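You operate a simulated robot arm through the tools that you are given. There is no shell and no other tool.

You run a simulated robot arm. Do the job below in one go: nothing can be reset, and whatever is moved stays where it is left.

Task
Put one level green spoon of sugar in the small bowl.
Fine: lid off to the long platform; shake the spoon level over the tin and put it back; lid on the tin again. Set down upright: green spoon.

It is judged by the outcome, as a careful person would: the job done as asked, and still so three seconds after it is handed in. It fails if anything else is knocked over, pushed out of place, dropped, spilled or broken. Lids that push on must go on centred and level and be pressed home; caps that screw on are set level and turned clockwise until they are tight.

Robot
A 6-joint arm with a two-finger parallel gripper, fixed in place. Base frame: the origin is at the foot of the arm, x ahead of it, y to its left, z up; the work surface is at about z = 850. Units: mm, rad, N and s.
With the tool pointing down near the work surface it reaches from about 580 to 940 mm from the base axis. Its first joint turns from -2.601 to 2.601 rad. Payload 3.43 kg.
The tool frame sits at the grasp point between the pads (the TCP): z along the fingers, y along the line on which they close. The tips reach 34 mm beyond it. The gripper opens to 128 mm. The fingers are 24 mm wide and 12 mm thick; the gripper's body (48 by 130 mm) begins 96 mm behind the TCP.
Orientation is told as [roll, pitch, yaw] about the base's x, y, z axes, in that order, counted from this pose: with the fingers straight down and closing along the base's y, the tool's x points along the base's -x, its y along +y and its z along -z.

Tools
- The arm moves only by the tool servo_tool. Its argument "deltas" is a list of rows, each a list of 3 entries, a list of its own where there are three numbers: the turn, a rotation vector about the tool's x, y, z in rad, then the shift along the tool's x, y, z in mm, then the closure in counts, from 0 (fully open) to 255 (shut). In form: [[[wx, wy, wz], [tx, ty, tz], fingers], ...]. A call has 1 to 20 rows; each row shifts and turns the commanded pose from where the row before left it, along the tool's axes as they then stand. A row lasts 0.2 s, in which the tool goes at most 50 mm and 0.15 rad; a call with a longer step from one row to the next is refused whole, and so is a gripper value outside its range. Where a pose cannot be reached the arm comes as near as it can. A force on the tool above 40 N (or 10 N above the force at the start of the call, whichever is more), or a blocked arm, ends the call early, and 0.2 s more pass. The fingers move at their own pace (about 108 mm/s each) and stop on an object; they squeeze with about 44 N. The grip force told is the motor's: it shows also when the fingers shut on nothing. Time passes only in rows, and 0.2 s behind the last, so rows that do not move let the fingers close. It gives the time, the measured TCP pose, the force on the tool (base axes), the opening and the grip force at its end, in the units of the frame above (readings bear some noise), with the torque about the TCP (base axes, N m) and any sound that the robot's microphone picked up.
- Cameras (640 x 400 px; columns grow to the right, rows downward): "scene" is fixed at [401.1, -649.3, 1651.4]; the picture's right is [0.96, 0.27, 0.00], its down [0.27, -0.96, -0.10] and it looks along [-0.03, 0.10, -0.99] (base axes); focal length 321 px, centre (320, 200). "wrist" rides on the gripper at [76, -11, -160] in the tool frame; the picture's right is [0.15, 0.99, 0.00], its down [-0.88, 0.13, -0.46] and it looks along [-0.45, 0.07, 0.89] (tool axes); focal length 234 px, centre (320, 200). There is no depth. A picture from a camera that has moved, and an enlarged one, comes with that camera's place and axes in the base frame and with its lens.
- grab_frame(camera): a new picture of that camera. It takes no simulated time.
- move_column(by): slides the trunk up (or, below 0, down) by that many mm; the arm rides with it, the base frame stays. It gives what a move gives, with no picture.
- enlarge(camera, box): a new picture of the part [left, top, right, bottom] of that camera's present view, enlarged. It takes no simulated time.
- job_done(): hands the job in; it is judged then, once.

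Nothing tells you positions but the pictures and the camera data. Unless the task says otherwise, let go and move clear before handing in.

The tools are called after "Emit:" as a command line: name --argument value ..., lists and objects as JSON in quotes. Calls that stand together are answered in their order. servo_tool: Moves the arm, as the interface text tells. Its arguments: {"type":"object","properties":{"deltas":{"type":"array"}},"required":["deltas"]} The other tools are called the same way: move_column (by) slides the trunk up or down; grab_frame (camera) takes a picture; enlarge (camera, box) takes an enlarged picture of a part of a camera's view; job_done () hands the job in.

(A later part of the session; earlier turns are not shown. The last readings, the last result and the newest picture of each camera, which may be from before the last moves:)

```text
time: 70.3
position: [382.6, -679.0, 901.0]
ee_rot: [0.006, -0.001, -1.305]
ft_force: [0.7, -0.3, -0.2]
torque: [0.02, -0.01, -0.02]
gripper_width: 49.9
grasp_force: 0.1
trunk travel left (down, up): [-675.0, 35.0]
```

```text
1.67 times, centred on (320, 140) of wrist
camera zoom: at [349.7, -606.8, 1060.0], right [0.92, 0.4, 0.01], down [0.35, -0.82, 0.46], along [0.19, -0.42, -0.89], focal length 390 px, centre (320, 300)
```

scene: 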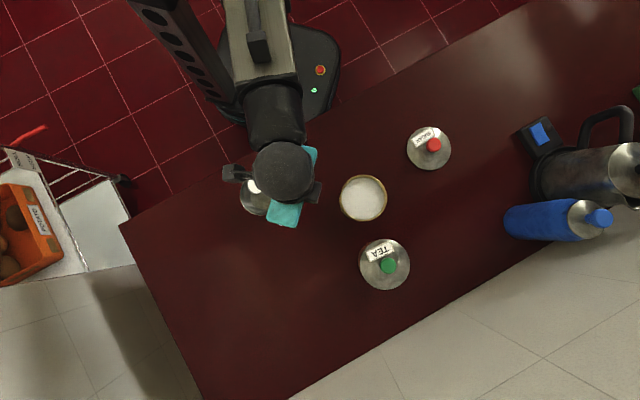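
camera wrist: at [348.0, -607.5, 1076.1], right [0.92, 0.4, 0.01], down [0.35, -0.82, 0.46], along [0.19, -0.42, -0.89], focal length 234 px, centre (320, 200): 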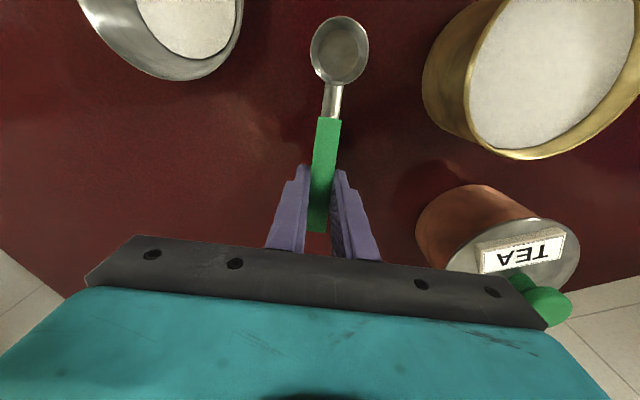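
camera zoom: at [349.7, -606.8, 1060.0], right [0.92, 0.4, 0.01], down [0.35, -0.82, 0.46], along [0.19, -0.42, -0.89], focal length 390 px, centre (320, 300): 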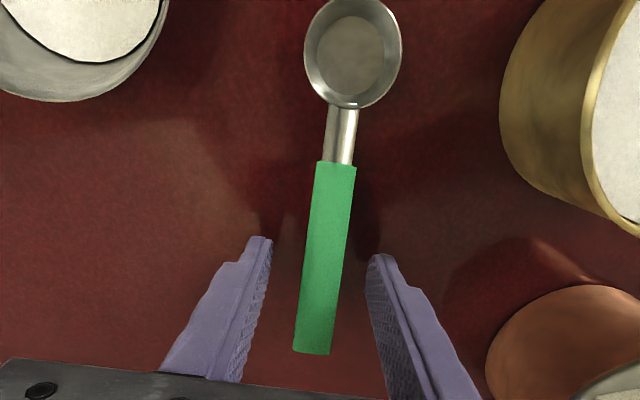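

The spoon stands upright where it was. I'll rise clear and go back above the lid.

Emit:
servo_tool --deltas '[[[0, 0, 0], [0, 0, -10], 155], [[0, 0, 0], [0, 0, -30], 155], [[0, 0, 0], [0, 0, -45], 155], [[0, 0, 0], [0, 0, -45], 155], [[0, 0, -0.13], [0, 0, 0], 155], [[0, 0, -0.13], [0, 0, 0], 155], [[0, 0, -0.126], [0, 0, 0], 155], [[0, 0, 0], [11.83, 41.2, 0], 155], [[0, 0, 0], [11.83, 41.2, 0], 155], [[0, 0, 0], [11.83, 41.2, 0], 155], [[0, 0, 0], [11.83, 41.2, 0], 155], [[0, 0, 0], [11.83, 41.2, 0], 155], [[0, 0, 0], [11.83, 41.2, 0], 155], [[0, 0, 0], [11.83, 41.2, 0], 155], [[0, 0, 0], [11.83, 41.2, 0], 155], [[0, 0, 0], [11.83, 41.2, 0], 155], [[0, 0, 0], [0, 0, 0], 155]]'

Emit:
grab_frame --camera "wrist"

Emit:
grab_frame --camera "scene"

Emit:
enlarge --camera "scene" --box '[220, 150, 440, 300]'

```text
time: 73.9
position: [612.3, -369.7, 1032.7]
ee_rot: [0.006, -0.005, -0.919]
ft_force: [0.2, -0.3, 0.1]
torque: [0.03, 0.01, -0.01]
gripper_width: 50.1
grasp_force: 0.0
trunk travel left (down, up): [-675.0, 35.0]
```

```text
taken
camera wrist: at [556.2, -314.5, 1191.3], right [0.7, 0.72, 0.01], down [0.64, -0.62, 0.46], along [0.33, -0.32, -0.89], focal length 234 px, centre (320, 200)
```

wrist: 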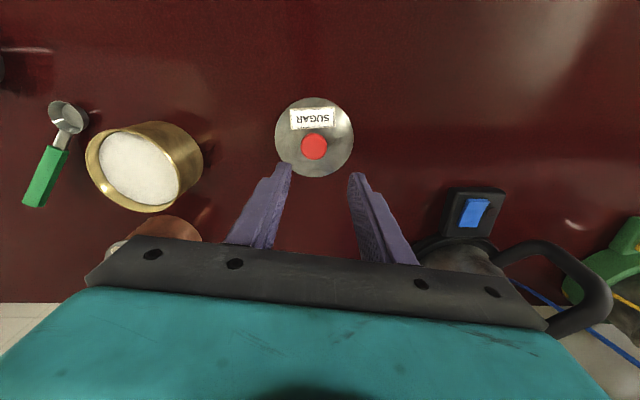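

```text
taken
```

scene: 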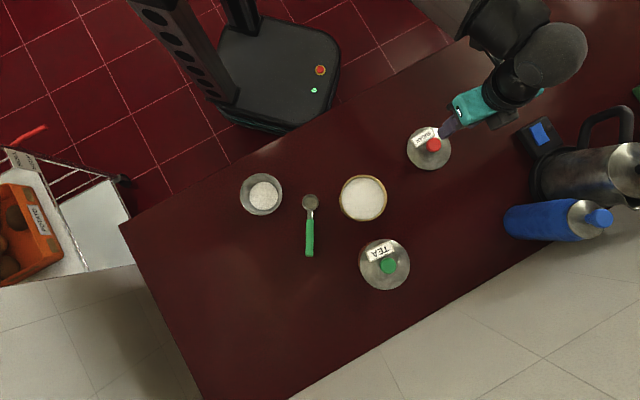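

```text
2.67 times, centred on (330, 225) of scene
camera zoom: at [401.1, -649.3, 1651.4], right [0.96, 0.27, 0.0], down [0.27, -0.96, -0.1], along [-0.03, 0.1, -0.99], focal length 856 px, centre (293, 133)
```

zoom: 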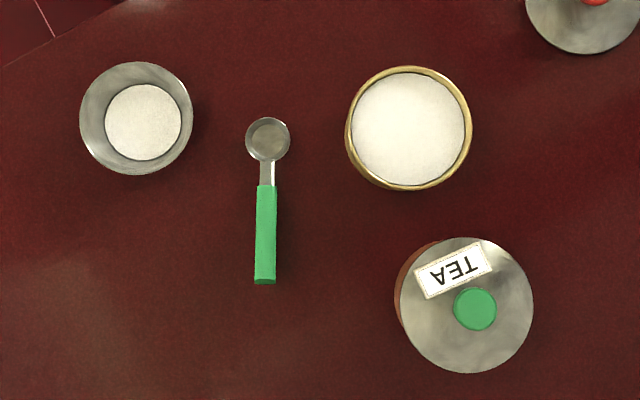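

Everything's in place: spoon back upright, sugar in the bowl, no spills. I'll descend over the lid's knob and check the alignment.

Emit:
servo_tool --deltas '[[[0, 0, 0], [0, 0, 35], 155], [[0, 0, 0], [0, 0, 35], 155], [[0, 0, 0], [0, 0, 29], 155], [[0, 0, 0], [0, 0, 0], 155]]'

Emit:
enlarge --camera "wrist" --box '[220, 90, 420, 230]'

```text
time: 74.9
position: [613.1, -369.0, 932.4]
ee_rot: [0.007, -0.004, -0.918]
ft_force: [-0.4, 0.1, 0.0]
torque: [-0.02, 0.0, -0.03]
gripper_width: 50.0
grasp_force: 0.2
trunk travel left (down, up): [-675.0, 35.0]
```

```text
2.86 times, centred on (320, 160) of wrist
camera zoom: at [555.1, -315.6, 1092.1], right [0.7, 0.72, 0.01], down [0.64, -0.62, 0.46], along [0.33, -0.32, -0.89], focal length 669 px, centre (320, 314)
```

zoom: 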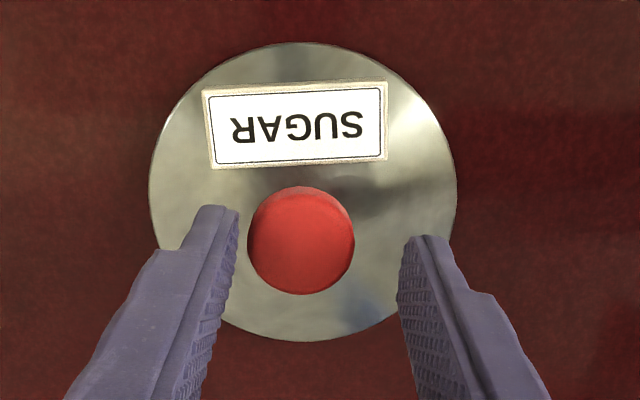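

The knob is about 5 mm to the left and the lid turned about 3°. I'll correct for that and look again.

Emit:
servo_tool --deltas '[[[0, 0, -0.05], [2.2, -5.2, 0], 155], [[0, 0, 0], [0, 0, 0], 155]]'

Emit:
enlarge --camera "wrist" --box '[220, 90, 420, 230]'

```text
time: 75.5
position: [607.0, -370.4, 933.2]
ee_rot: [0.007, -0.004, -0.867]
ft_force: [0.1, 0.1, 0.2]
torque: [-0.02, 0.01, 0.0]
gripper_width: 50.2
grasp_force: 0.1
trunk travel left (down, up): [-675.0, 35.0]
```

```text
2.86 times, centred on (320, 160) of wrist
camera zoom: at [547.4, -319.2, 1092.1], right [0.66, 0.75, 0.01], down [0.67, -0.59, 0.46], along [0.35, -0.3, -0.89], focal length 669 px, centre (320, 314)
```

zoom: 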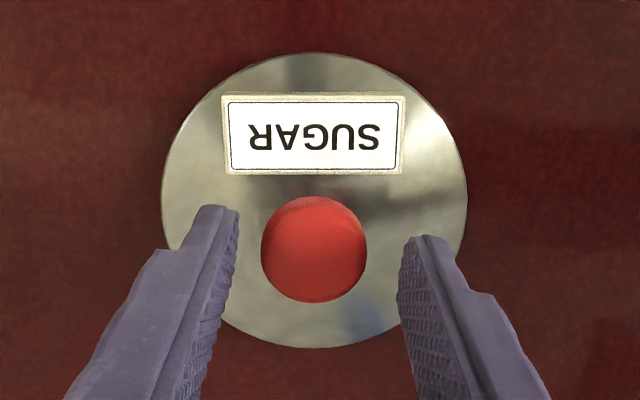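

Well aligned now. Descending to just above the previous grip height and closing on the knob.

Emit:
servo_tool --deltas '[[[0, 0, 0], [0, -1, 10], 155], [[0, 0, 0], [0, 0, 10], 155], [[0, 0, 0], [0, 0, 6.5], 155], [[0, 0, 0], [0, 0, 0], 170], [[0, 0, 0], [0, 0, 0], 185], [[0, 0, 0], [0, 0, 0], 200], [[0, 0, 0], [0, 0, 0], 255], [[0, 0, 0], [0, 0, 0], 255], [[0, 0, 0], [0, 0, 0], 255]]'

Emit:
enlarge --camera "wrist" --box '[220, 90, 420, 230]'

```text
time: 77.5
position: [607.3, -368.9, 908.4]
ee_rot: [0.008, -0.003, -0.869]
ft_force: [0.0, 0.2, 0.0]
torque: [0.03, 0.0, -0.03]
gripper_width: 32.1
grasp_force: 44.4
trunk travel left (down, up): [-675.0, 35.0]
```

```text
2.86 times, centred on (320, 160) of wrist
camera zoom: at [547.5, -318.8, 1066.0], right [0.66, 0.75, 0.01], down [0.67, -0.59, 0.46], along [0.35, -0.3, -0.89], focal length 669 px, centre (320, 314)
```

zoom: 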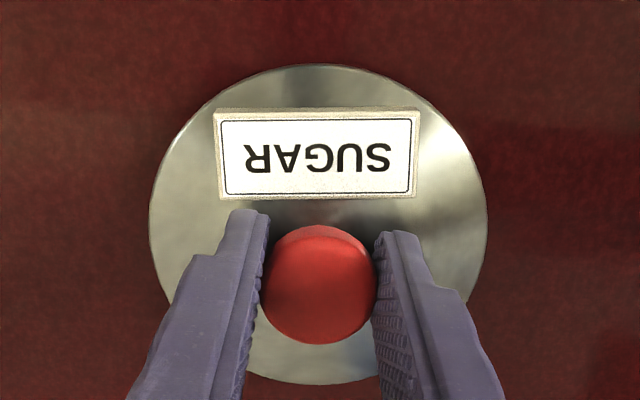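

The knob is gripped with no load. Before lifting I'll check whether the tin has moved, using the same scene zoom as before.

Emit:
enlarge --camera "scene" --box '[310, 150, 410, 230]'

```text
5.00 times, centred on (360, 190) of scene
camera zoom: at [401.1, -649.3, 1651.4], right [0.96, 0.27, 0.0], down [0.27, -0.96, -0.1], along [-0.03, 0.1, -0.99], focal length 1605 px, centre (120, 250)
```

zoom: 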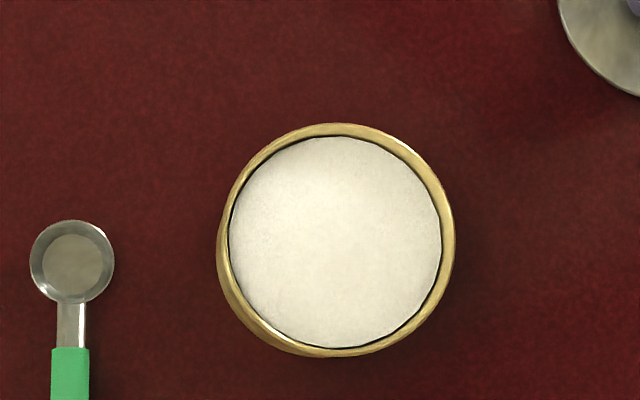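

The tin hasn't moved at all. I'll lift the lid, turn it back to its original heading and carry it above the tin.

Emit:
servo_tool --deltas '[[[0, 0, 0], [0, 0, -5], 255], [[0, 0, 0], [0, 0, -25], 255], [[0, 0, 0], [0, 0, -40], 255], [[0, 0, 0], [0, 0, -40], 255], [[0, 0, 0.05], [0, 0, -25], 255], [[0, 0, 0], [-9.92, -35.35, 0], 255], [[0, 0, 0], [-9.92, -35.35, 0], 255], [[0, 0, 0], [-9.92, -35.35, 0], 255], [[0, 0, 0], [-9.92, -35.35, 0], 255], [[0, 0, 0], [-9.92, -35.35, 0], 255], [[0, 0, 0], [-9.92, -35.35, 0], 255], [[0, 0, 0], [0, 0, 0], 255]]'

Emit:
grab_frame --camera "wrist"

Emit:
servo_tool --deltas '[[[0, 0, 0], [0, 0, 0], 255]]'

Emit:
servo_tool --deltas '[[[0, 0, 0], [0, 0, 0], 255]]'

Emit:
servo_tool --deltas '[[[0, 0, 0], [0, 0, 0], 255]]'

```text
time: 80.1
position: [471.8, -548.6, 1040.3]
ee_rot: [0.007, -0.003, -0.918]
ft_force: [-0.2, -0.2, -0.4]
torque: [-0.04, -0.03, 0.01]
gripper_width: 31.9
grasp_force: 44.3
trunk travel left (down, up): [-675.0, 35.0]
```

```text
taken
camera wrist: at [415.3, -494.2, 1199.6], right [0.7, 0.72, 0.01], down [0.64, -0.62, 0.46], along [0.33, -0.32, -0.89], focal length 234 px, centre (320, 200)
```

wrist: 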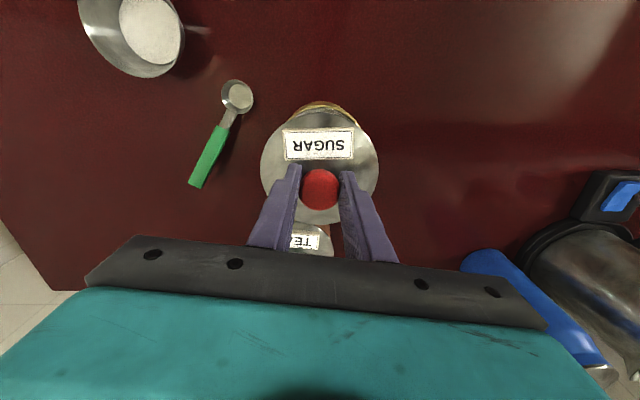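

```text
time: 80.5
position: [471.9, -548.5, 1040.6]
ee_rot: [0.007, -0.003, -0.917]
ft_force: [0.1, 0.3, -0.5]
torque: [-0.01, -0.03, 0.0]
gripper_width: 31.8
grasp_force: 44.2
trunk travel left (down, up): [-675.0, 35.0]
```

```text
time: 80.9
position: [473.2, -549.2, 1040.7]
ee_rot: [0.007, -0.004, -0.918]
ft_force: [-0.5, 0.2, -0.3]
torque: [0.01, -0.01, -0.02]
gripper_width: 32.2
grasp_force: 44.0
trunk travel left (down, up): [-675.0, 35.0]
```

```text
time: 81.3
position: [472.6, -548.5, 1039.7]
ee_rot: [0.007, -0.003, -0.918]
ft_force: [-0.4, 0.2, -0.1]
torque: [0.03, -0.01, 0.01]
gripper_width: 31.8
grasp_force: 43.6
trunk travel left (down, up): [-675.0, 35.0]
```

I'm about 2.6 mm short along the tool's y compared with the pose at which the lid came off. Correcting and comparing with the earlier scene picture.

Emit:
servo_tool --deltas '[[[0, 0, 0], [0.3, 2.6, 0], 255], [[0, 0, 0], [0, 0, 0], 255], [[0, 0, 0], [0, 0, 0], 255]]'

Emit:
enlarge --camera "scene" --box '[300, 140, 440, 240]'

Emit:
enlarge --camera "wrist" --box '[240, 80, 400, 240]'

```text
time: 82.1
position: [475.1, -545.8, 1040.3]
ee_rot: [0.007, -0.003, -0.917]
ft_force: [0.2, 0.5, -0.5]
torque: [-0.03, 0.02, 0.0]
gripper_width: 31.8
grasp_force: 44.0
trunk travel left (down, up): [-675.0, 35.0]
```

```text
4.00 times, centred on (370, 190) of scene
camera zoom: at [401.1, -649.3, 1651.4], right [0.96, 0.27, 0.0], down [0.27, -0.96, -0.1], along [-0.03, 0.1, -0.99], focal length 1284 px, centre (120, 240)
```

zoom: 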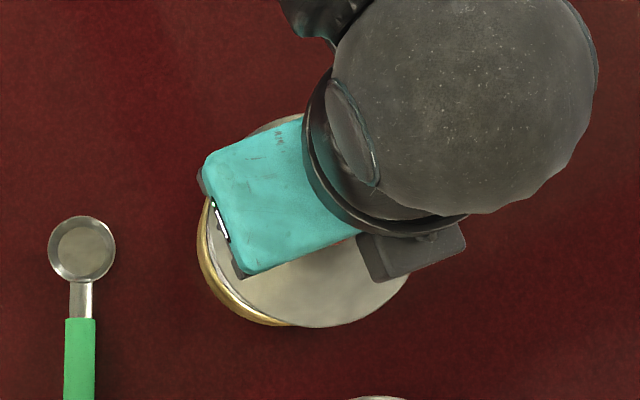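

```text
2.50 times, centred on (320, 160) of wrist
camera zoom: at [417.4, -491.8, 1199.4], right [0.7, 0.72, 0.01], down [0.64, -0.62, 0.46], along [0.33, -0.32, -0.89], focal length 585 px, centre (320, 300)
```

zoom: 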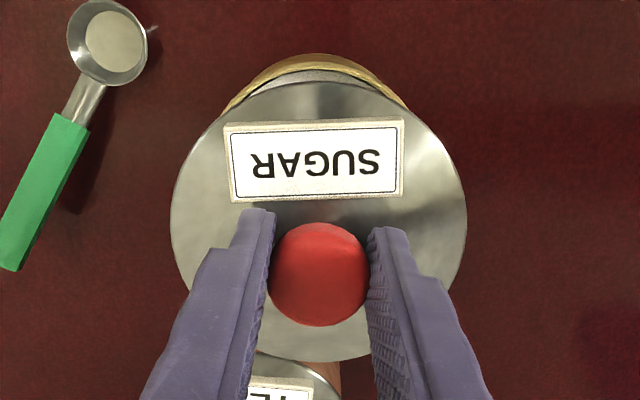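

The picture matches the one from when the lid came off. Lowering to just above the rim.

Emit:
servo_tool --deltas '[[[0, 0, 0], [0, 0, 20], 255], [[0, 0, 0], [0, 0, 18], 255], [[0, 0, 0], [0, 0, 10], 255], [[0, 0, 0], [0, 0, 0], 255]]'

Emit:
enlarge --camera "wrist" --box '[240, 80, 400, 240]'

Emit:
enlarge --camera "scene" --box '[300, 140, 440, 240]'

```text
time: 83.1
position: [476.0, -546.4, 991.3]
ee_rot: [0.007, -0.003, -0.92]
ft_force: [-0.5, 0.0, -0.4]
torque: [0.01, 0.01, 0.04]
gripper_width: 32.0
grasp_force: 44.0
trunk travel left (down, up): [-675.0, 35.0]
```

```text
2.50 times, centred on (320, 160) of wrist
camera zoom: at [418.9, -491.0, 1151.0], right [0.7, 0.72, 0.01], down [0.64, -0.62, 0.46], along [0.33, -0.32, -0.89], focal length 585 px, centre (320, 300)
```

zoom: 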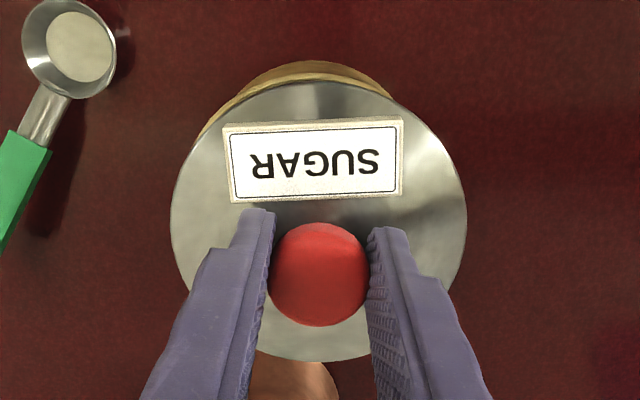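

```text
4.00 times, centred on (370, 190) of scene
camera zoom: at [401.1, -649.3, 1651.4], right [0.96, 0.27, 0.0], down [0.27, -0.96, -0.1], along [-0.03, 0.1, -0.99], focal length 1284 px, centre (120, 240)
```

zoom: 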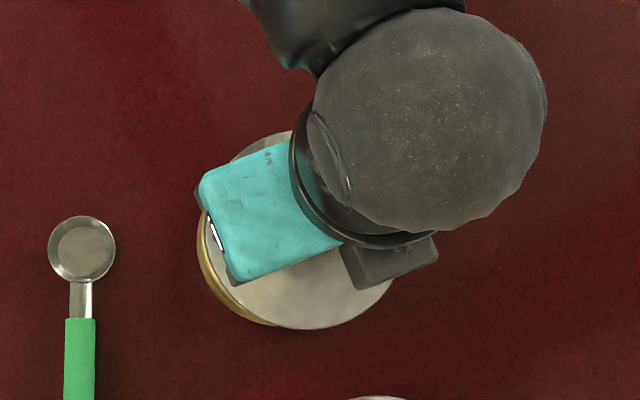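

The visible crescent of the tin behind the lid looks a bit lopsided toward the left. I'll zoom in to measure the centring.

Emit:
enlarge --camera "wrist" --box '[275, 95, 365, 151]'

Emit:
enlarge --camera "wrist" --box '[270, 90, 370, 240]'

```text
7.11 times, centred on (320, 123) of wrist
camera zoom: at [418.9, -491.0, 1151.0], right [0.7, 0.72, 0.01], down [0.64, -0.62, 0.46], along [0.33, -0.32, -0.89], focal length 1665 px, centre (320, 748)
```

zoom: 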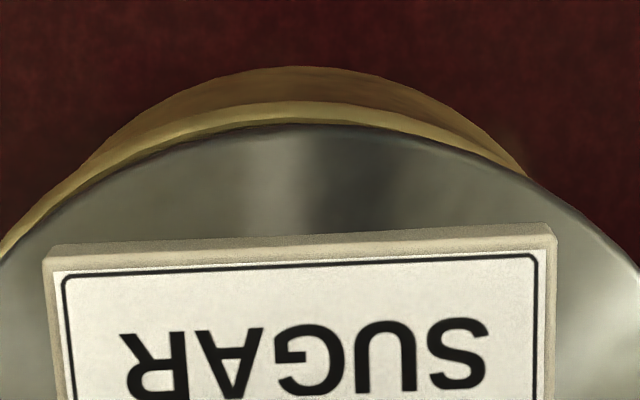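

```text
2.67 times, centred on (320, 165) of wrist
camera zoom: at [418.9, -491.0, 1151.0], right [0.7, 0.72, 0.01], down [0.64, -0.62, 0.46], along [0.33, -0.32, -0.89], focal length 624 px, centre (320, 293)
```

zoom: 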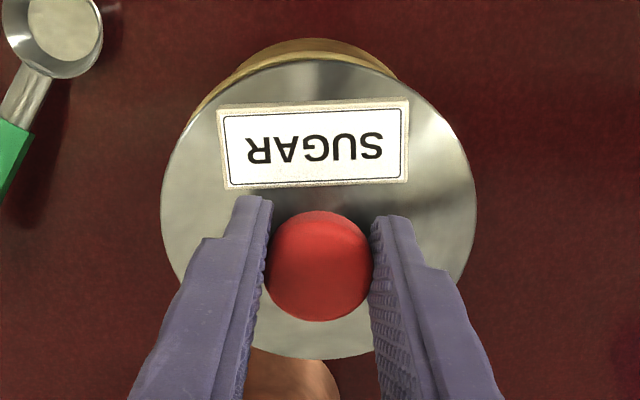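

The lid is about 1.3–1.4 mm too far right, in agreement with the averaged readings. Correcting by −1.4 mm and rechecking.

Emit:
servo_tool --deltas '[[[0, 0, 0], [0, -1.4, 0], 255], [[0, 0, 0], [0, 0, 0], 255]]'

Emit:
enlarge --camera "wrist" --box '[275, 95, 365, 151]'

Emit:
servo_tool --deltas '[[[0, 0, 0], [0, 0, 0], 255]]'

Emit:
servo_tool --deltas '[[[0, 0, 0], [0, 0, 0], 255]]'

```text
time: 83.7
position: [472.6, -546.9, 992.9]
ee_rot: [0.007, -0.005, -0.919]
ft_force: [-0.1, 0.1, -0.6]
torque: [-0.01, 0.01, -0.01]
gripper_width: 32.1
grasp_force: 44.1
trunk travel left (down, up): [-675.0, 35.0]
```

```text
7.11 times, centred on (320, 123) of wrist
camera zoom: at [416.8, -491.8, 1151.7], right [0.7, 0.72, 0.01], down [0.64, -0.62, 0.46], along [0.33, -0.32, -0.89], focal length 1665 px, centre (320, 748)
```

zoom: 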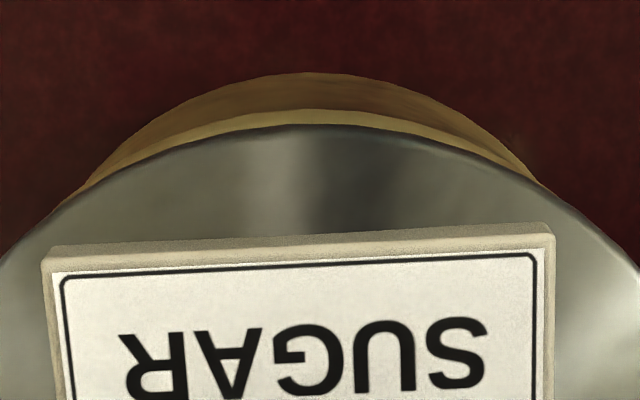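

```text
time: 84.1
position: [474.1, -547.1, 993.0]
ee_rot: [0.007, -0.003, -0.918]
ft_force: [0.1, 0.2, -0.1]
torque: [0.01, -0.01, -0.05]
gripper_width: 31.9
grasp_force: 44.1
trunk travel left (down, up): [-675.0, 35.0]
```

```text
time: 84.5
position: [474.8, -547.7, 991.2]
ee_rot: [0.007, -0.005, -0.916]
ft_force: [-0.4, 0.2, -0.8]
torque: [-0.01, -0.01, 0.02]
gripper_width: 31.6
grasp_force: 44.0
trunk travel left (down, up): [-675.0, 35.0]
```

Centred now within about half a millimetre. Lowering the lid slowly onto the rim.

Emit:
servo_tool --deltas '[[[0, 0, 0], [0, 0, 4], 255], [[0, 0, 0], [0, 0, 4], 255], [[0, 0, 0], [0, 0, 2], 255], [[0, 0, 0], [0, 0, 0], 255]]'

```text
time: 85.5
position: [473.4, -545.6, 983.3]
ee_rot: [0.006, -0.002, -0.919]
ft_force: [0.1, -0.4, -0.8]
torque: [0.04, -0.02, 0.03]
gripper_width: 31.4
grasp_force: 43.8
trunk travel left (down, up): [-675.0, 35.0]
```

Emit:
servo_tool --deltas '[[[0, 0, 0], [0, 0, 2], 255], [[0, 0, 0], [0, 0, 1.5], 255], [[0, 0, 0], [0, 0, 0], 255]]'

Emit:
enlarge --camera "wrist" --box '[240, 80, 400, 240]'

```text
time: 86.3
position: [473.8, -545.5, 980.0]
ee_rot: [0.007, -0.005, -0.918]
ft_force: [0.1, -0.1, 0.5]
torque: [-0.03, 0.0, -0.02]
gripper_width: 31.9
grasp_force: 44.1
trunk travel left (down, up): [-675.0, 35.0]
```

```text
2.50 times, centred on (320, 160) of wrist
camera zoom: at [416.7, -491.7, 1138.1], right [0.7, 0.72, 0.01], down [0.64, -0.62, 0.46], along [0.33, -0.32, -0.89], focal length 585 px, centre (320, 300)
```

zoom: 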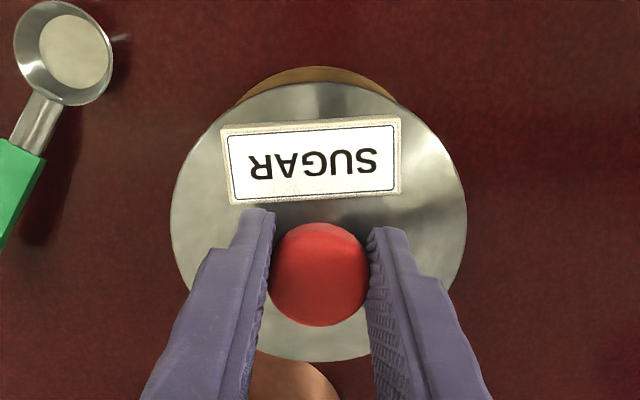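

No contact yet at 980; continuing gently.

Emit:
servo_tool --deltas '[[[0, 0, 0], [0, 0, 1.5], 255], [[0, 0, 0], [0, 0, 1.5], 255], [[0, 0, 0], [0, 0, 0], 255]]'

```text
time: 87.1
position: [472.9, -545.5, 977.4]
ee_rot: [0.007, -0.003, -0.916]
ft_force: [0.1, 0.1, -0.7]
torque: [-0.01, 0.04, 0.01]
gripper_width: 32.0
grasp_force: 43.9
trunk travel left (down, up): [-675.0, 35.0]
```

Emit:
servo_tool --deltas '[[[0, 0, 0], [0, 0, 1.5], 255], [[0, 0, 0], [0, 0, 1], 255], [[0, 0, 0], [0, 0, 0], 255]]'

```text
time: 87.9
position: [473.7, -546.3, 973.8]
ee_rot: [0.005, -0.004, -0.918]
ft_force: [0.7, -0.6, 8.1]
torque: [-0.14, 0.37, 0.0]
gripper_width: 32.0
grasp_force: 44.3
trunk travel left (down, up): [-675.0, 35.0]
```

Contact at 974 with 8 N, which is about the seated height I computed (975). I'll press it home a little more.

Emit:
servo_tool --deltas '[[[0, 0, 0], [0, 0, 1], 255], [[0, 0, 0], [0, 0, 0.5], 255], [[0, 0, 0], [0, 0, 0], 255]]'

Emit:
enlarge --camera "wrist" --box '[240, 80, 400, 240]'

```text
time: 88.7
position: [473.2, -546.0, 973.8]
ee_rot: [0.007, -0.007, -0.917]
ft_force: [4.1, -4.0, 27.3]
torque: [0.24, 0.29, -0.17]
gripper_width: 31.9
grasp_force: 43.6
trunk travel left (down, up): [-675.0, 35.0]
```

```text
2.50 times, centred on (320, 160) of wrist
camera zoom: at [416.2, -491.1, 1133.5], right [0.7, 0.72, 0.01], down [0.63, -0.62, 0.46], along [0.34, -0.32, -0.89], focal length 585 px, centre (320, 300)
```

zoom: 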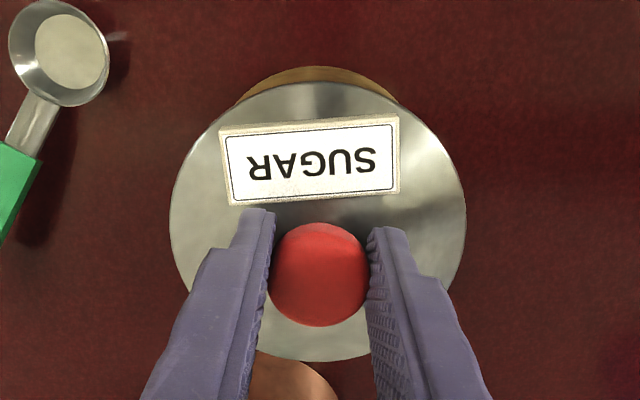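

27 N, well balanced around the lid, and the height agrees with the seated height. I'll press a touch more, to about 35 N, to be sure it's home.

Emit:
servo_tool --deltas '[[[0, 0, 0], [0, 0, 0.6], 255], [[0, 0, 0], [0, 0, 0], 255]]'

```text
time: 89.3
position: [472.1, -544.9, 974.9]
ee_rot: [0.006, -0.008, -0.918]
ft_force: [6.2, -10.8, 39.0]
torque: [-0.32, -0.08, -0.23]
gripper_width: 32.0
grasp_force: 44.1
trunk travel left (down, up): [-675.0, 35.0]
```

Fully pressed (39 N, height unchanged). I'll relieve the pressure and release.

Emit:
servo_tool --deltas '[[[0, 0, 0], [0, 0, -1], 255], [[0, 0, 0], [0, 0, -0.9], 255], [[0, 0, 0], [0, 0, 0], 255]]'

```text
time: 90.1
position: [471.7, -544.8, 975.8]
ee_rot: [0.008, -0.003, -0.918]
ft_force: [3.8, -7.3, 22.3]
torque: [-0.86, -0.42, -0.05]
gripper_width: 31.6
grasp_force: 43.9
trunk travel left (down, up): [-675.0, 35.0]
```

Some side load remains after easing off. Let me look before going on.

Emit:
enlarge --camera "wrist" --box '[240, 80, 400, 240]'

Emit:
enlarge --camera "wrist" --box '[275, 95, 365, 151]'

Emit:
enlarge --camera "scene" --box '[300, 140, 440, 240]'

```text
2.50 times, centred on (320, 160) of wrist
camera zoom: at [416.2, -490.8, 1133.4], right [0.7, 0.72, 0.01], down [0.64, -0.62, 0.46], along [0.33, -0.32, -0.89], focal length 585 px, centre (320, 300)
```

zoom: 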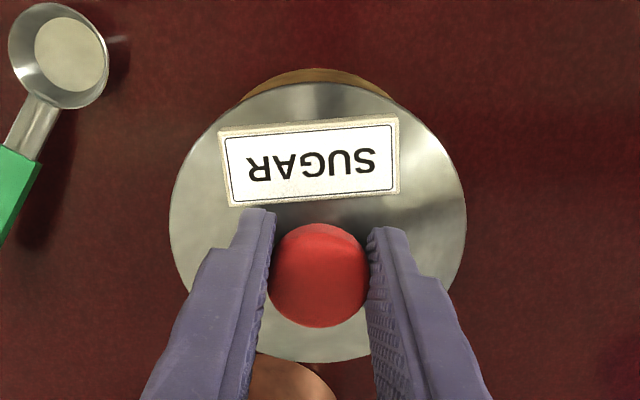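

```text
7.11 times, centred on (320, 123) of wrist
camera zoom: at [416.2, -490.8, 1133.4], right [0.7, 0.72, 0.01], down [0.64, -0.62, 0.46], along [0.33, -0.32, -0.89], focal length 1665 px, centre (320, 748)
```

zoom: 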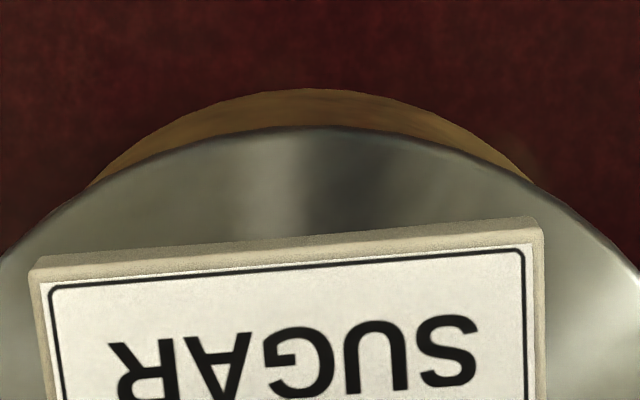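

```text
4.00 times, centred on (370, 190) of scene
camera zoom: at [401.1, -649.3, 1651.4], right [0.96, 0.27, 0.0], down [0.27, -0.96, -0.1], along [-0.03, 0.1, -0.99], focal length 1284 px, centre (120, 240)
```

zoom: 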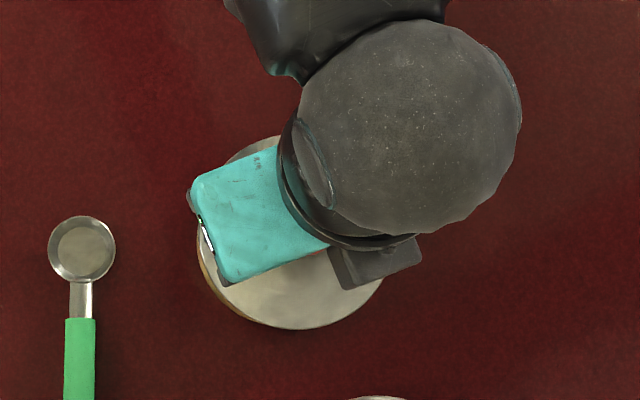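

The lid covers the rim all round; the remaining force is the arm's preload. I'll ease up in small steps until it vanishes.

Emit:
servo_tool --deltas '[[[0, 0, 0], [0, 0, -0.8], 255], [[0, 0, 0], [0, 0, 0], 255]]'

```text
time: 90.7
position: [472.8, -545.5, 973.8]
ee_rot: [0.005, -0.002, -0.917]
ft_force: [-0.7, -4.2, 11.1]
torque: [-0.68, -0.24, -0.16]
gripper_width: 31.8
grasp_force: 43.8
trunk travel left (down, up): [-675.0, 35.0]
```

Emit:
servo_tool --deltas '[[[0, 0, 0], [0, 0, -0.6], 255], [[0, 0, 0], [0, 0, 0], 225], [[0, 0, 0], [0, 0, 0], 195], [[0, 0, 0], [0, 0, 0], 180], [[0, 0, 0], [0, 0, 0], 165], [[0, 0, 0], [0, 0, 0], 155], [[0, 0, 0], [0, 0, 0], 155]]'

Emit:
enlarge --camera "wrist" --box '[240, 80, 400, 240]'

```text
time: 92.3
position: [474.8, -546.1, 976.4]
ee_rot: [0.007, -0.003, -0.917]
ft_force: [0.1, 0.4, -0.7]
torque: [-0.01, -0.01, -0.01]
gripper_width: 50.2
grasp_force: 0.1
trunk travel left (down, up): [-675.0, 35.0]
```

```text
2.50 times, centred on (320, 160) of wrist
camera zoom: at [417.3, -491.6, 1134.5], right [0.7, 0.72, 0.01], down [0.64, -0.62, 0.46], along [0.33, -0.32, -0.89], focal length 585 px, centre (320, 300)
```

zoom: 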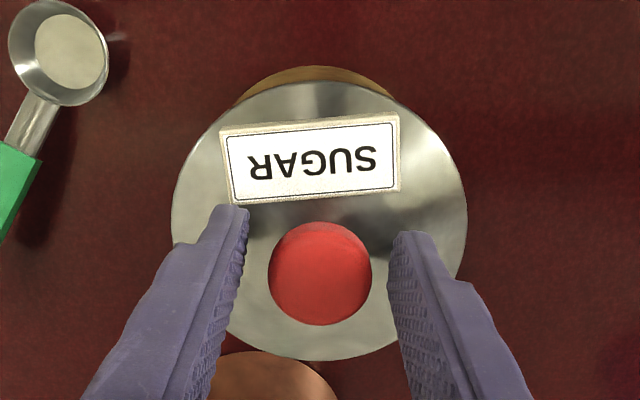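

Released. I'll rise straight up, then move aside so the scene camera can see the lid.

Emit:
servo_tool --deltas '[[[0, 0, 0], [0, 0, -15], 155], [[0, 0, 0], [0, 0, -30], 155], [[0, 0, 0], [0, 0, -30], 155], [[0, 0, 0], [10, 35, -10], 155], [[0, 0, 0], [10, 35, -10], 155], [[0, 0, 0], [10, 35, 0], 155], [[0, 0, 0], [10, 35, 0], 155], [[0, 0, 0], [0, 0, 0], 155]]'

Emit:
grab_frame --camera "wrist"

Emit:
enlarge --camera "scene" --box '[220, 150, 440, 300]'

Emit:
enlarge --camera "scene" --box '[310, 150, 410, 230]'

```text
time: 94.1
position: [559.1, -428.9, 1068.6]
ee_rot: [0.007, -0.004, -0.919]
ft_force: [0.6, 0.3, -0.1]
torque: [0.04, -0.03, -0.01]
gripper_width: 50.3
grasp_force: 0.1
trunk travel left (down, up): [-675.0, 35.0]
```

```text
taken
camera wrist: at [502.6, -374.5, 1227.8], right [0.7, 0.72, 0.01], down [0.64, -0.62, 0.46], along [0.33, -0.32, -0.89], focal length 234 px, centre (320, 200)
```

wrist: 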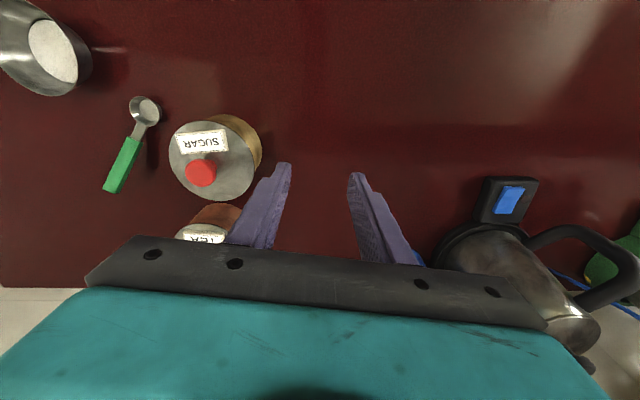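

```text
2.67 times, centred on (330, 225) of scene
camera zoom: at [401.1, -649.3, 1651.4], right [0.96, 0.27, 0.0], down [0.27, -0.96, -0.1], along [-0.03, 0.1, -0.99], focal length 856 px, centre (293, 133)
```

zoom: 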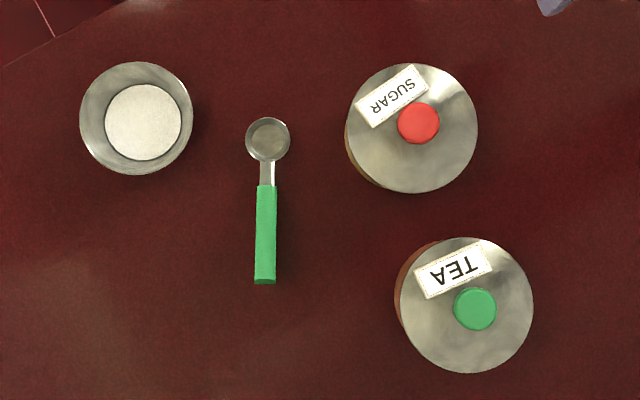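

```text
5.00 times, centred on (360, 190) of scene
camera zoom: at [401.1, -649.3, 1651.4], right [0.96, 0.27, 0.0], down [0.27, -0.96, -0.1], along [-0.03, 0.1, -0.99], focal length 1605 px, centre (120, 250)
```

zoom: 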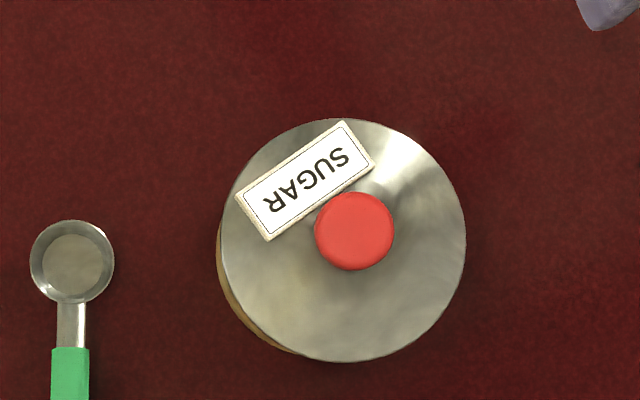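

The lid is on and looks centred within about 1–2 mm. Let me examine it from the side with the wrist camera.

Emit:
enlarge --camera "wrist" --box '[155, 100, 275, 210]'

```text
3.64 times, centred on (215, 155) of wrist
camera zoom: at [502.6, -374.5, 1227.8], right [0.7, 0.72, 0.01], down [0.64, -0.62, 0.46], along [0.33, -0.32, -0.89], focal length 852 px, centre (702, 364)
```

zoom: 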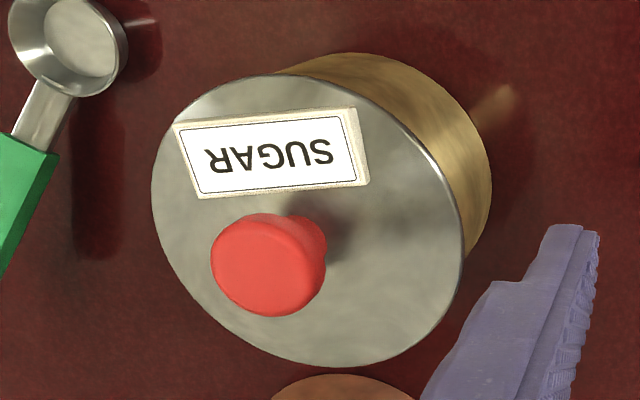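

From here it looks flat. For a lower, side-on check of the lid's seam, I'll move the arm to the near side of the tin (well clear) and tilt the camera up.

Emit:
servo_tool --deltas '[[[0, 0, 0], [9.25, -34.8, 5], 155], [[0, 0, 0], [9.25, -34.8, 10], 155], [[0, 0, 0], [9.25, -34.8, 12], 155], [[0, 0, 0], [9.25, -34.8, 12], 155], [[0, -0.146, 0], [0, 0, 0], 155], [[0, -0.146, 0], [0, 0, 0], 155], [[0, -0.146, 0], [0, 0, 0], 155], [[0, -0.146, 0], [0, 0, 0], 155], [[0, -0.146, 0], [0, 0, 0], 155], [[0, -0.146, 0], [0, 0, 0], 155], [[0, 0, 0], [0, 0, 0], 155]]'

Emit:
grab_frame --camera "wrist"

```text
time: 96.5
position: [488.5, -564.5, 1036.2]
ee_rot: [0.012, -0.88, -0.923]
ft_force: [0.6, 0.7, -0.1]
torque: [0.01, 0.03, -0.03]
gripper_width: 50.3
grasp_force: 0.0
out of reach, approached as far as the arm can: row 7, 8, 9, 10
trunk travel left (down, up): [-675.0, 35.0]
```

```text
taken
camera wrist: at [373.9, -433.0, 1079.3], right [0.73, 0.68, -0.11], down [0.23, -0.09, 0.97], along [0.65, -0.73, -0.22], focal length 234 px, centre (320, 200)
```

wrist: 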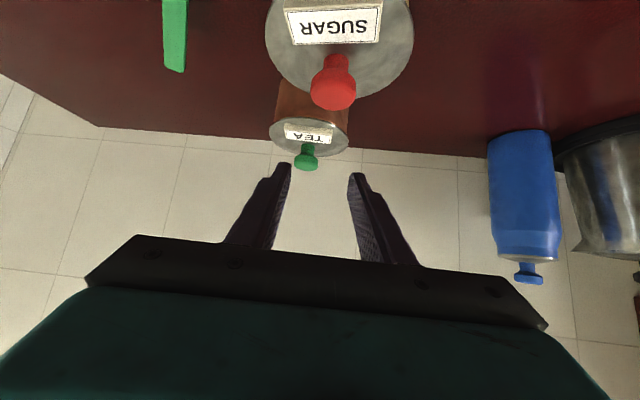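

That pose was at the reach limit. I'll return upright and use a heading like the one used for pouring, which reaches well, to get the side view.

Emit:
servo_tool --deltas '[[[0, 0.146, 0], [0, 0, 0], 155], [[0, 0.146, 0], [0, 0, 0], 155], [[0, 0.146, 0], [0, 0, 0], 155], [[0, 0.146, 0], [0, 0, 0], 155], [[0, 0.146, 0], [0, 0, 0], 155], [[0, 0.146, 0], [0, 0, 0], 155], [[0, 0, 0], [0, 0, -10], 155], [[0, 0, 0], [0, 0, 0], 155]]'

```text
time: 98.3
position: [488.0, -563.2, 1046.2]
ee_rot: [0.006, 0.001, -0.92]
ft_force: [0.0, -0.2, -0.2]
torque: [-0.02, -0.02, 0.02]
gripper_width: 50.3
grasp_force: 0.0
trunk travel left (down, up): [-675.0, 35.0]
```

Emit:
servo_tool --deltas '[[[0, 0, -0.1314], [0, 0, 0], 155], [[0, 0, -0.1314], [0, 0, 0], 155], [[0, 0, -0.1314], [0, 0, 0], 155], [[0, 0, -0.1314], [0, 0, 0], 155], [[0, 0, -0.1314], [0, 0, 0], 155], [[0, 0, -0.1314], [0, 0, 0], 155], [[0, 0, -0.1314], [0, 0, 0], 155], [[0, 0, 0], [36, 5.7, 0], 155], [[0, 0, 0], [36, 5.7, 0], 155], [[0, 0, 0], [36, 5.7, 0], 155], [[0, -0.146, 0], [0, 0, 0], 155], [[0, -0.146, 0], [0, 0, 0], 155], [[0, -0.146, 0], [0, 0, 0], 155], [[0, -0.146, 0], [0, 0, 0], 155], [[0, -0.146, 0], [0, 0, 0], 155], [[0, -0.146, 0], [0, 0, 0], 155], [[0, 0, 0], [0, 0, 0], 155]]'

Emit:
grab_frame --camera "wrist"

```text
time: 101.9
position: [380.0, -546.5, 1045.3]
ee_rot: [0.002, -0.886, -0.002]
ft_force: [0.8, 1.5, 0.2]
torque: [-0.01, -0.02, -0.03]
gripper_width: 50.1
grasp_force: 0.1
trunk travel left (down, up): [-675.0, 35.0]
```

```text
taken
camera wrist: at [208.1, -556.5, 1087.5], right [-0.09, 0.99, -0.11], down [0.2, 0.13, 0.97], along [0.97, 0.07, -0.21], focal length 234 px, centre (320, 200)
```

wrist: 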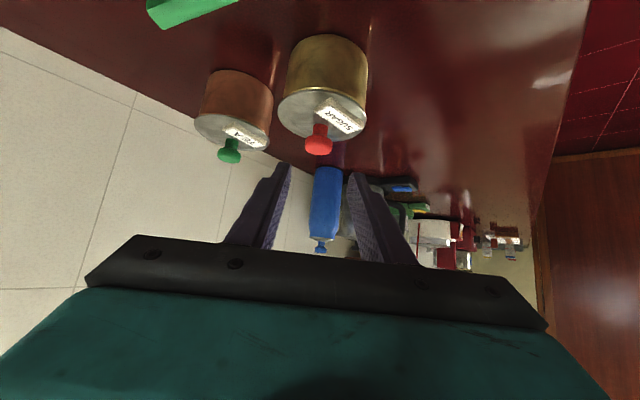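

Emit:
enlarge --camera "wrist" --box '[265, 25, 385, 165]'

Emit:
enlarge --camera "wrist" --box '[185, 60, 285, 170]'

```text
2.86 times, centred on (325, 95) of wrist
camera zoom: at [208.1, -556.5, 1087.5], right [-0.09, 0.99, -0.11], down [0.2, 0.13, 0.97], along [0.97, 0.07, -0.21], focal length 669 px, centre (306, 500)
```

zoom: 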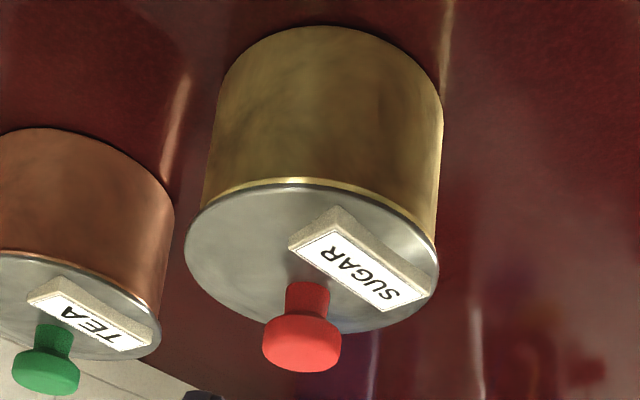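

```text
3.64 times, centred on (235, 115) of wrist
camera zoom: at [208.1, -556.5, 1087.5], right [-0.09, 0.99, -0.11], down [0.2, 0.13, 0.97], along [0.97, 0.07, -0.21], focal length 852 px, centre (629, 509)
```

zoom: 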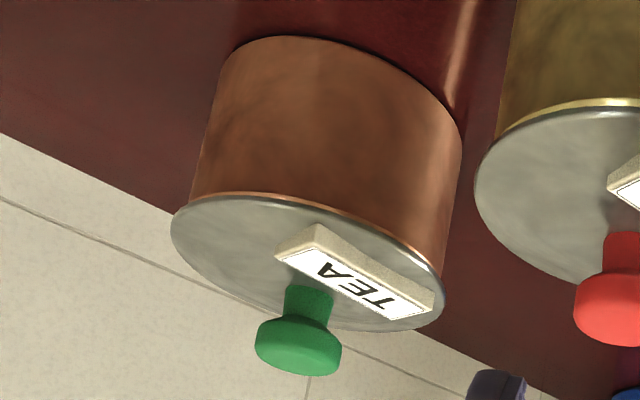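

Both tins show a thin rim line under the lid. I'll zoom in further to compare the sugar seam with the tea tin's seam.

Emit:
enlarge --camera "wrist" --box '[275, 80, 375, 145]'

Emit:
enlarge --camera "wrist" --box '[190, 100, 280, 160]'

```text
6.15 times, centred on (325, 112) of wrist
camera zoom: at [208.1, -556.5, 1087.5], right [-0.09, 0.99, -0.11], down [0.2, 0.13, 0.97], along [0.97, 0.07, -0.21], focal length 1441 px, centre (289, 738)
```

zoom: 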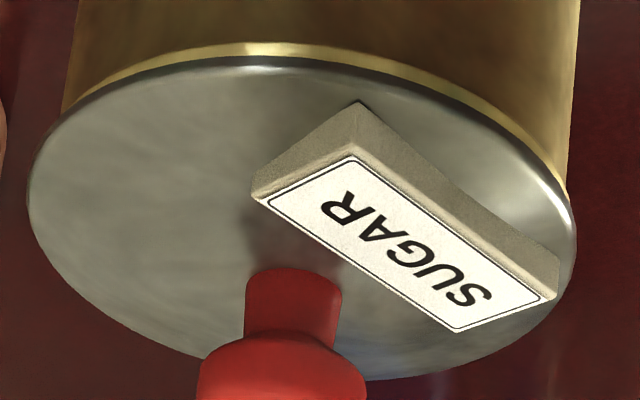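

```text
6.67 times, centred on (235, 130) of wrist
camera zoom: at [208.1, -556.5, 1087.5], right [-0.09, 0.99, -0.11], down [0.2, 0.13, 0.97], along [0.97, 0.07, -0.21], focal length 1561 px, centre (887, 667)
```

zoom: 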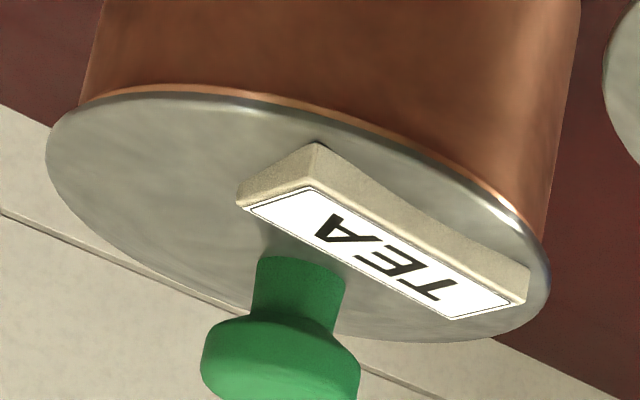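

The seams look alike. I'll lower the camera for a flatter view to compare the two lids' heights more surely.

Emit:
servo_tool --deltas '[[[0, 0, 0], [15.5, 0, 12.7], 155], [[0, 0, 0], [15.5, 0, 12.7], 155], [[0, 0, 0], [15.5, 0, 12.7], 155], [[0, 0, 0], [0, 0, 0], 155]]'

Emit:
grab_frame --camera "wrist"

Emit:
enlarge --camera "wrist" --box '[275, 80, 375, 145]'

Emit:
enlarge --camera "wrist" --box '[190, 100, 280, 160]'

```text
time: 102.9
position: [381.5, -544.5, 985.5]
ee_rot: [0.002, -0.884, 0.0]
ft_force: [0.3, -0.8, 0.5]
torque: [-0.02, 0.01, -0.02]
gripper_width: 50.5
grasp_force: 0.0
trunk travel left (down, up): [-675.0, 35.0]
```

```text
taken
camera wrist: at [208.3, -556.0, 1027.3], right [-0.1, 0.99, -0.11], down [0.21, 0.13, 0.97], along [0.97, 0.07, -0.22], focal length 234 px, centre (320, 200)
```

wrist: 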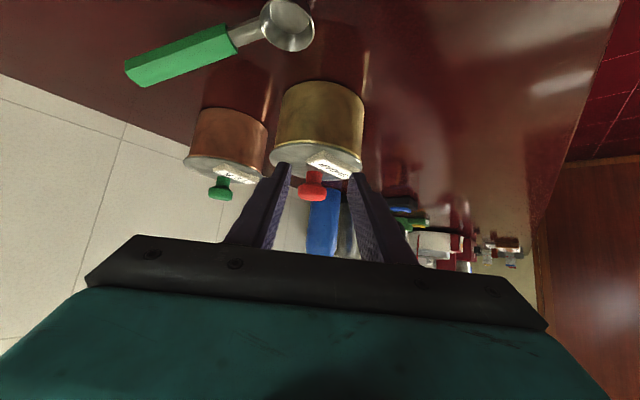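

```text
6.15 times, centred on (325, 112) of wrist
camera zoom: at [208.3, -556.0, 1027.3], right [-0.1, 0.99, -0.11], down [0.21, 0.13, 0.97], along [0.97, 0.07, -0.22], focal length 1441 px, centre (289, 738)
```

zoom: 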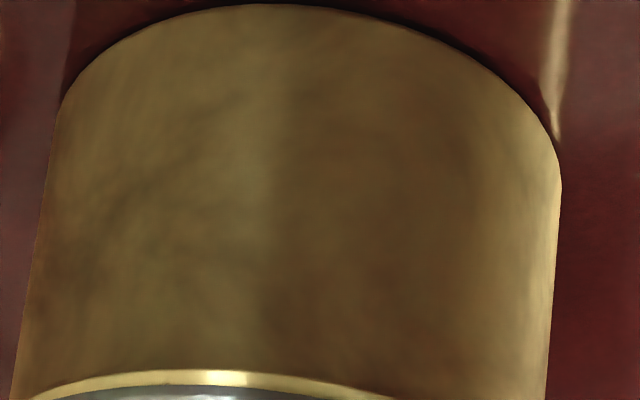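

```text
6.67 times, centred on (235, 130) of wrist
camera zoom: at [208.3, -556.0, 1027.3], right [-0.1, 0.99, -0.11], down [0.21, 0.13, 0.97], along [0.97, 0.07, -0.22], focal length 1561 px, centre (887, 667)
```

zoom: 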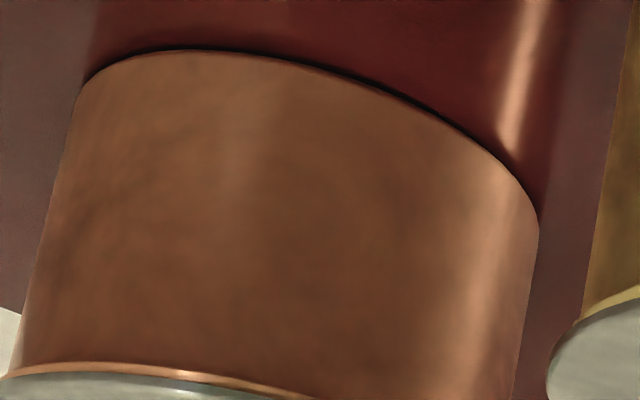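

Emit:
enlarge --camera "wrist" --box '[265, 125, 375, 205]'

Emit:
enlarge --camera "wrist" --box '[180, 140, 280, 205]'

```text
5.00 times, centred on (320, 165) of wrist
camera zoom: at [208.3, -556.0, 1027.3], right [-0.1, 0.99, -0.11], down [0.21, 0.13, 0.97], along [0.97, 0.07, -0.22], focal length 1171 px, centre (320, 375)
```

zoom: 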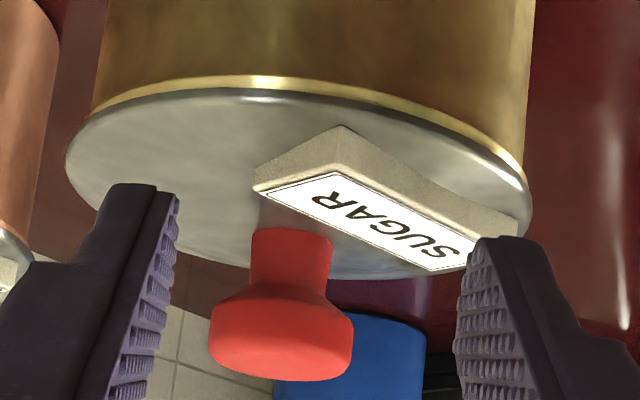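

```text
6.15 times, centred on (230, 172) of wrist
camera zoom: at [208.3, -556.0, 1027.3], right [-0.1, 0.99, -0.11], down [0.21, 0.13, 0.97], along [0.97, 0.07, -0.22], focal length 1441 px, centre (874, 369)
```

zoom: 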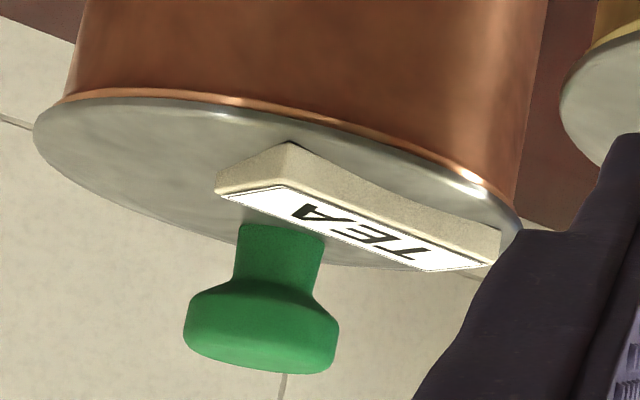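

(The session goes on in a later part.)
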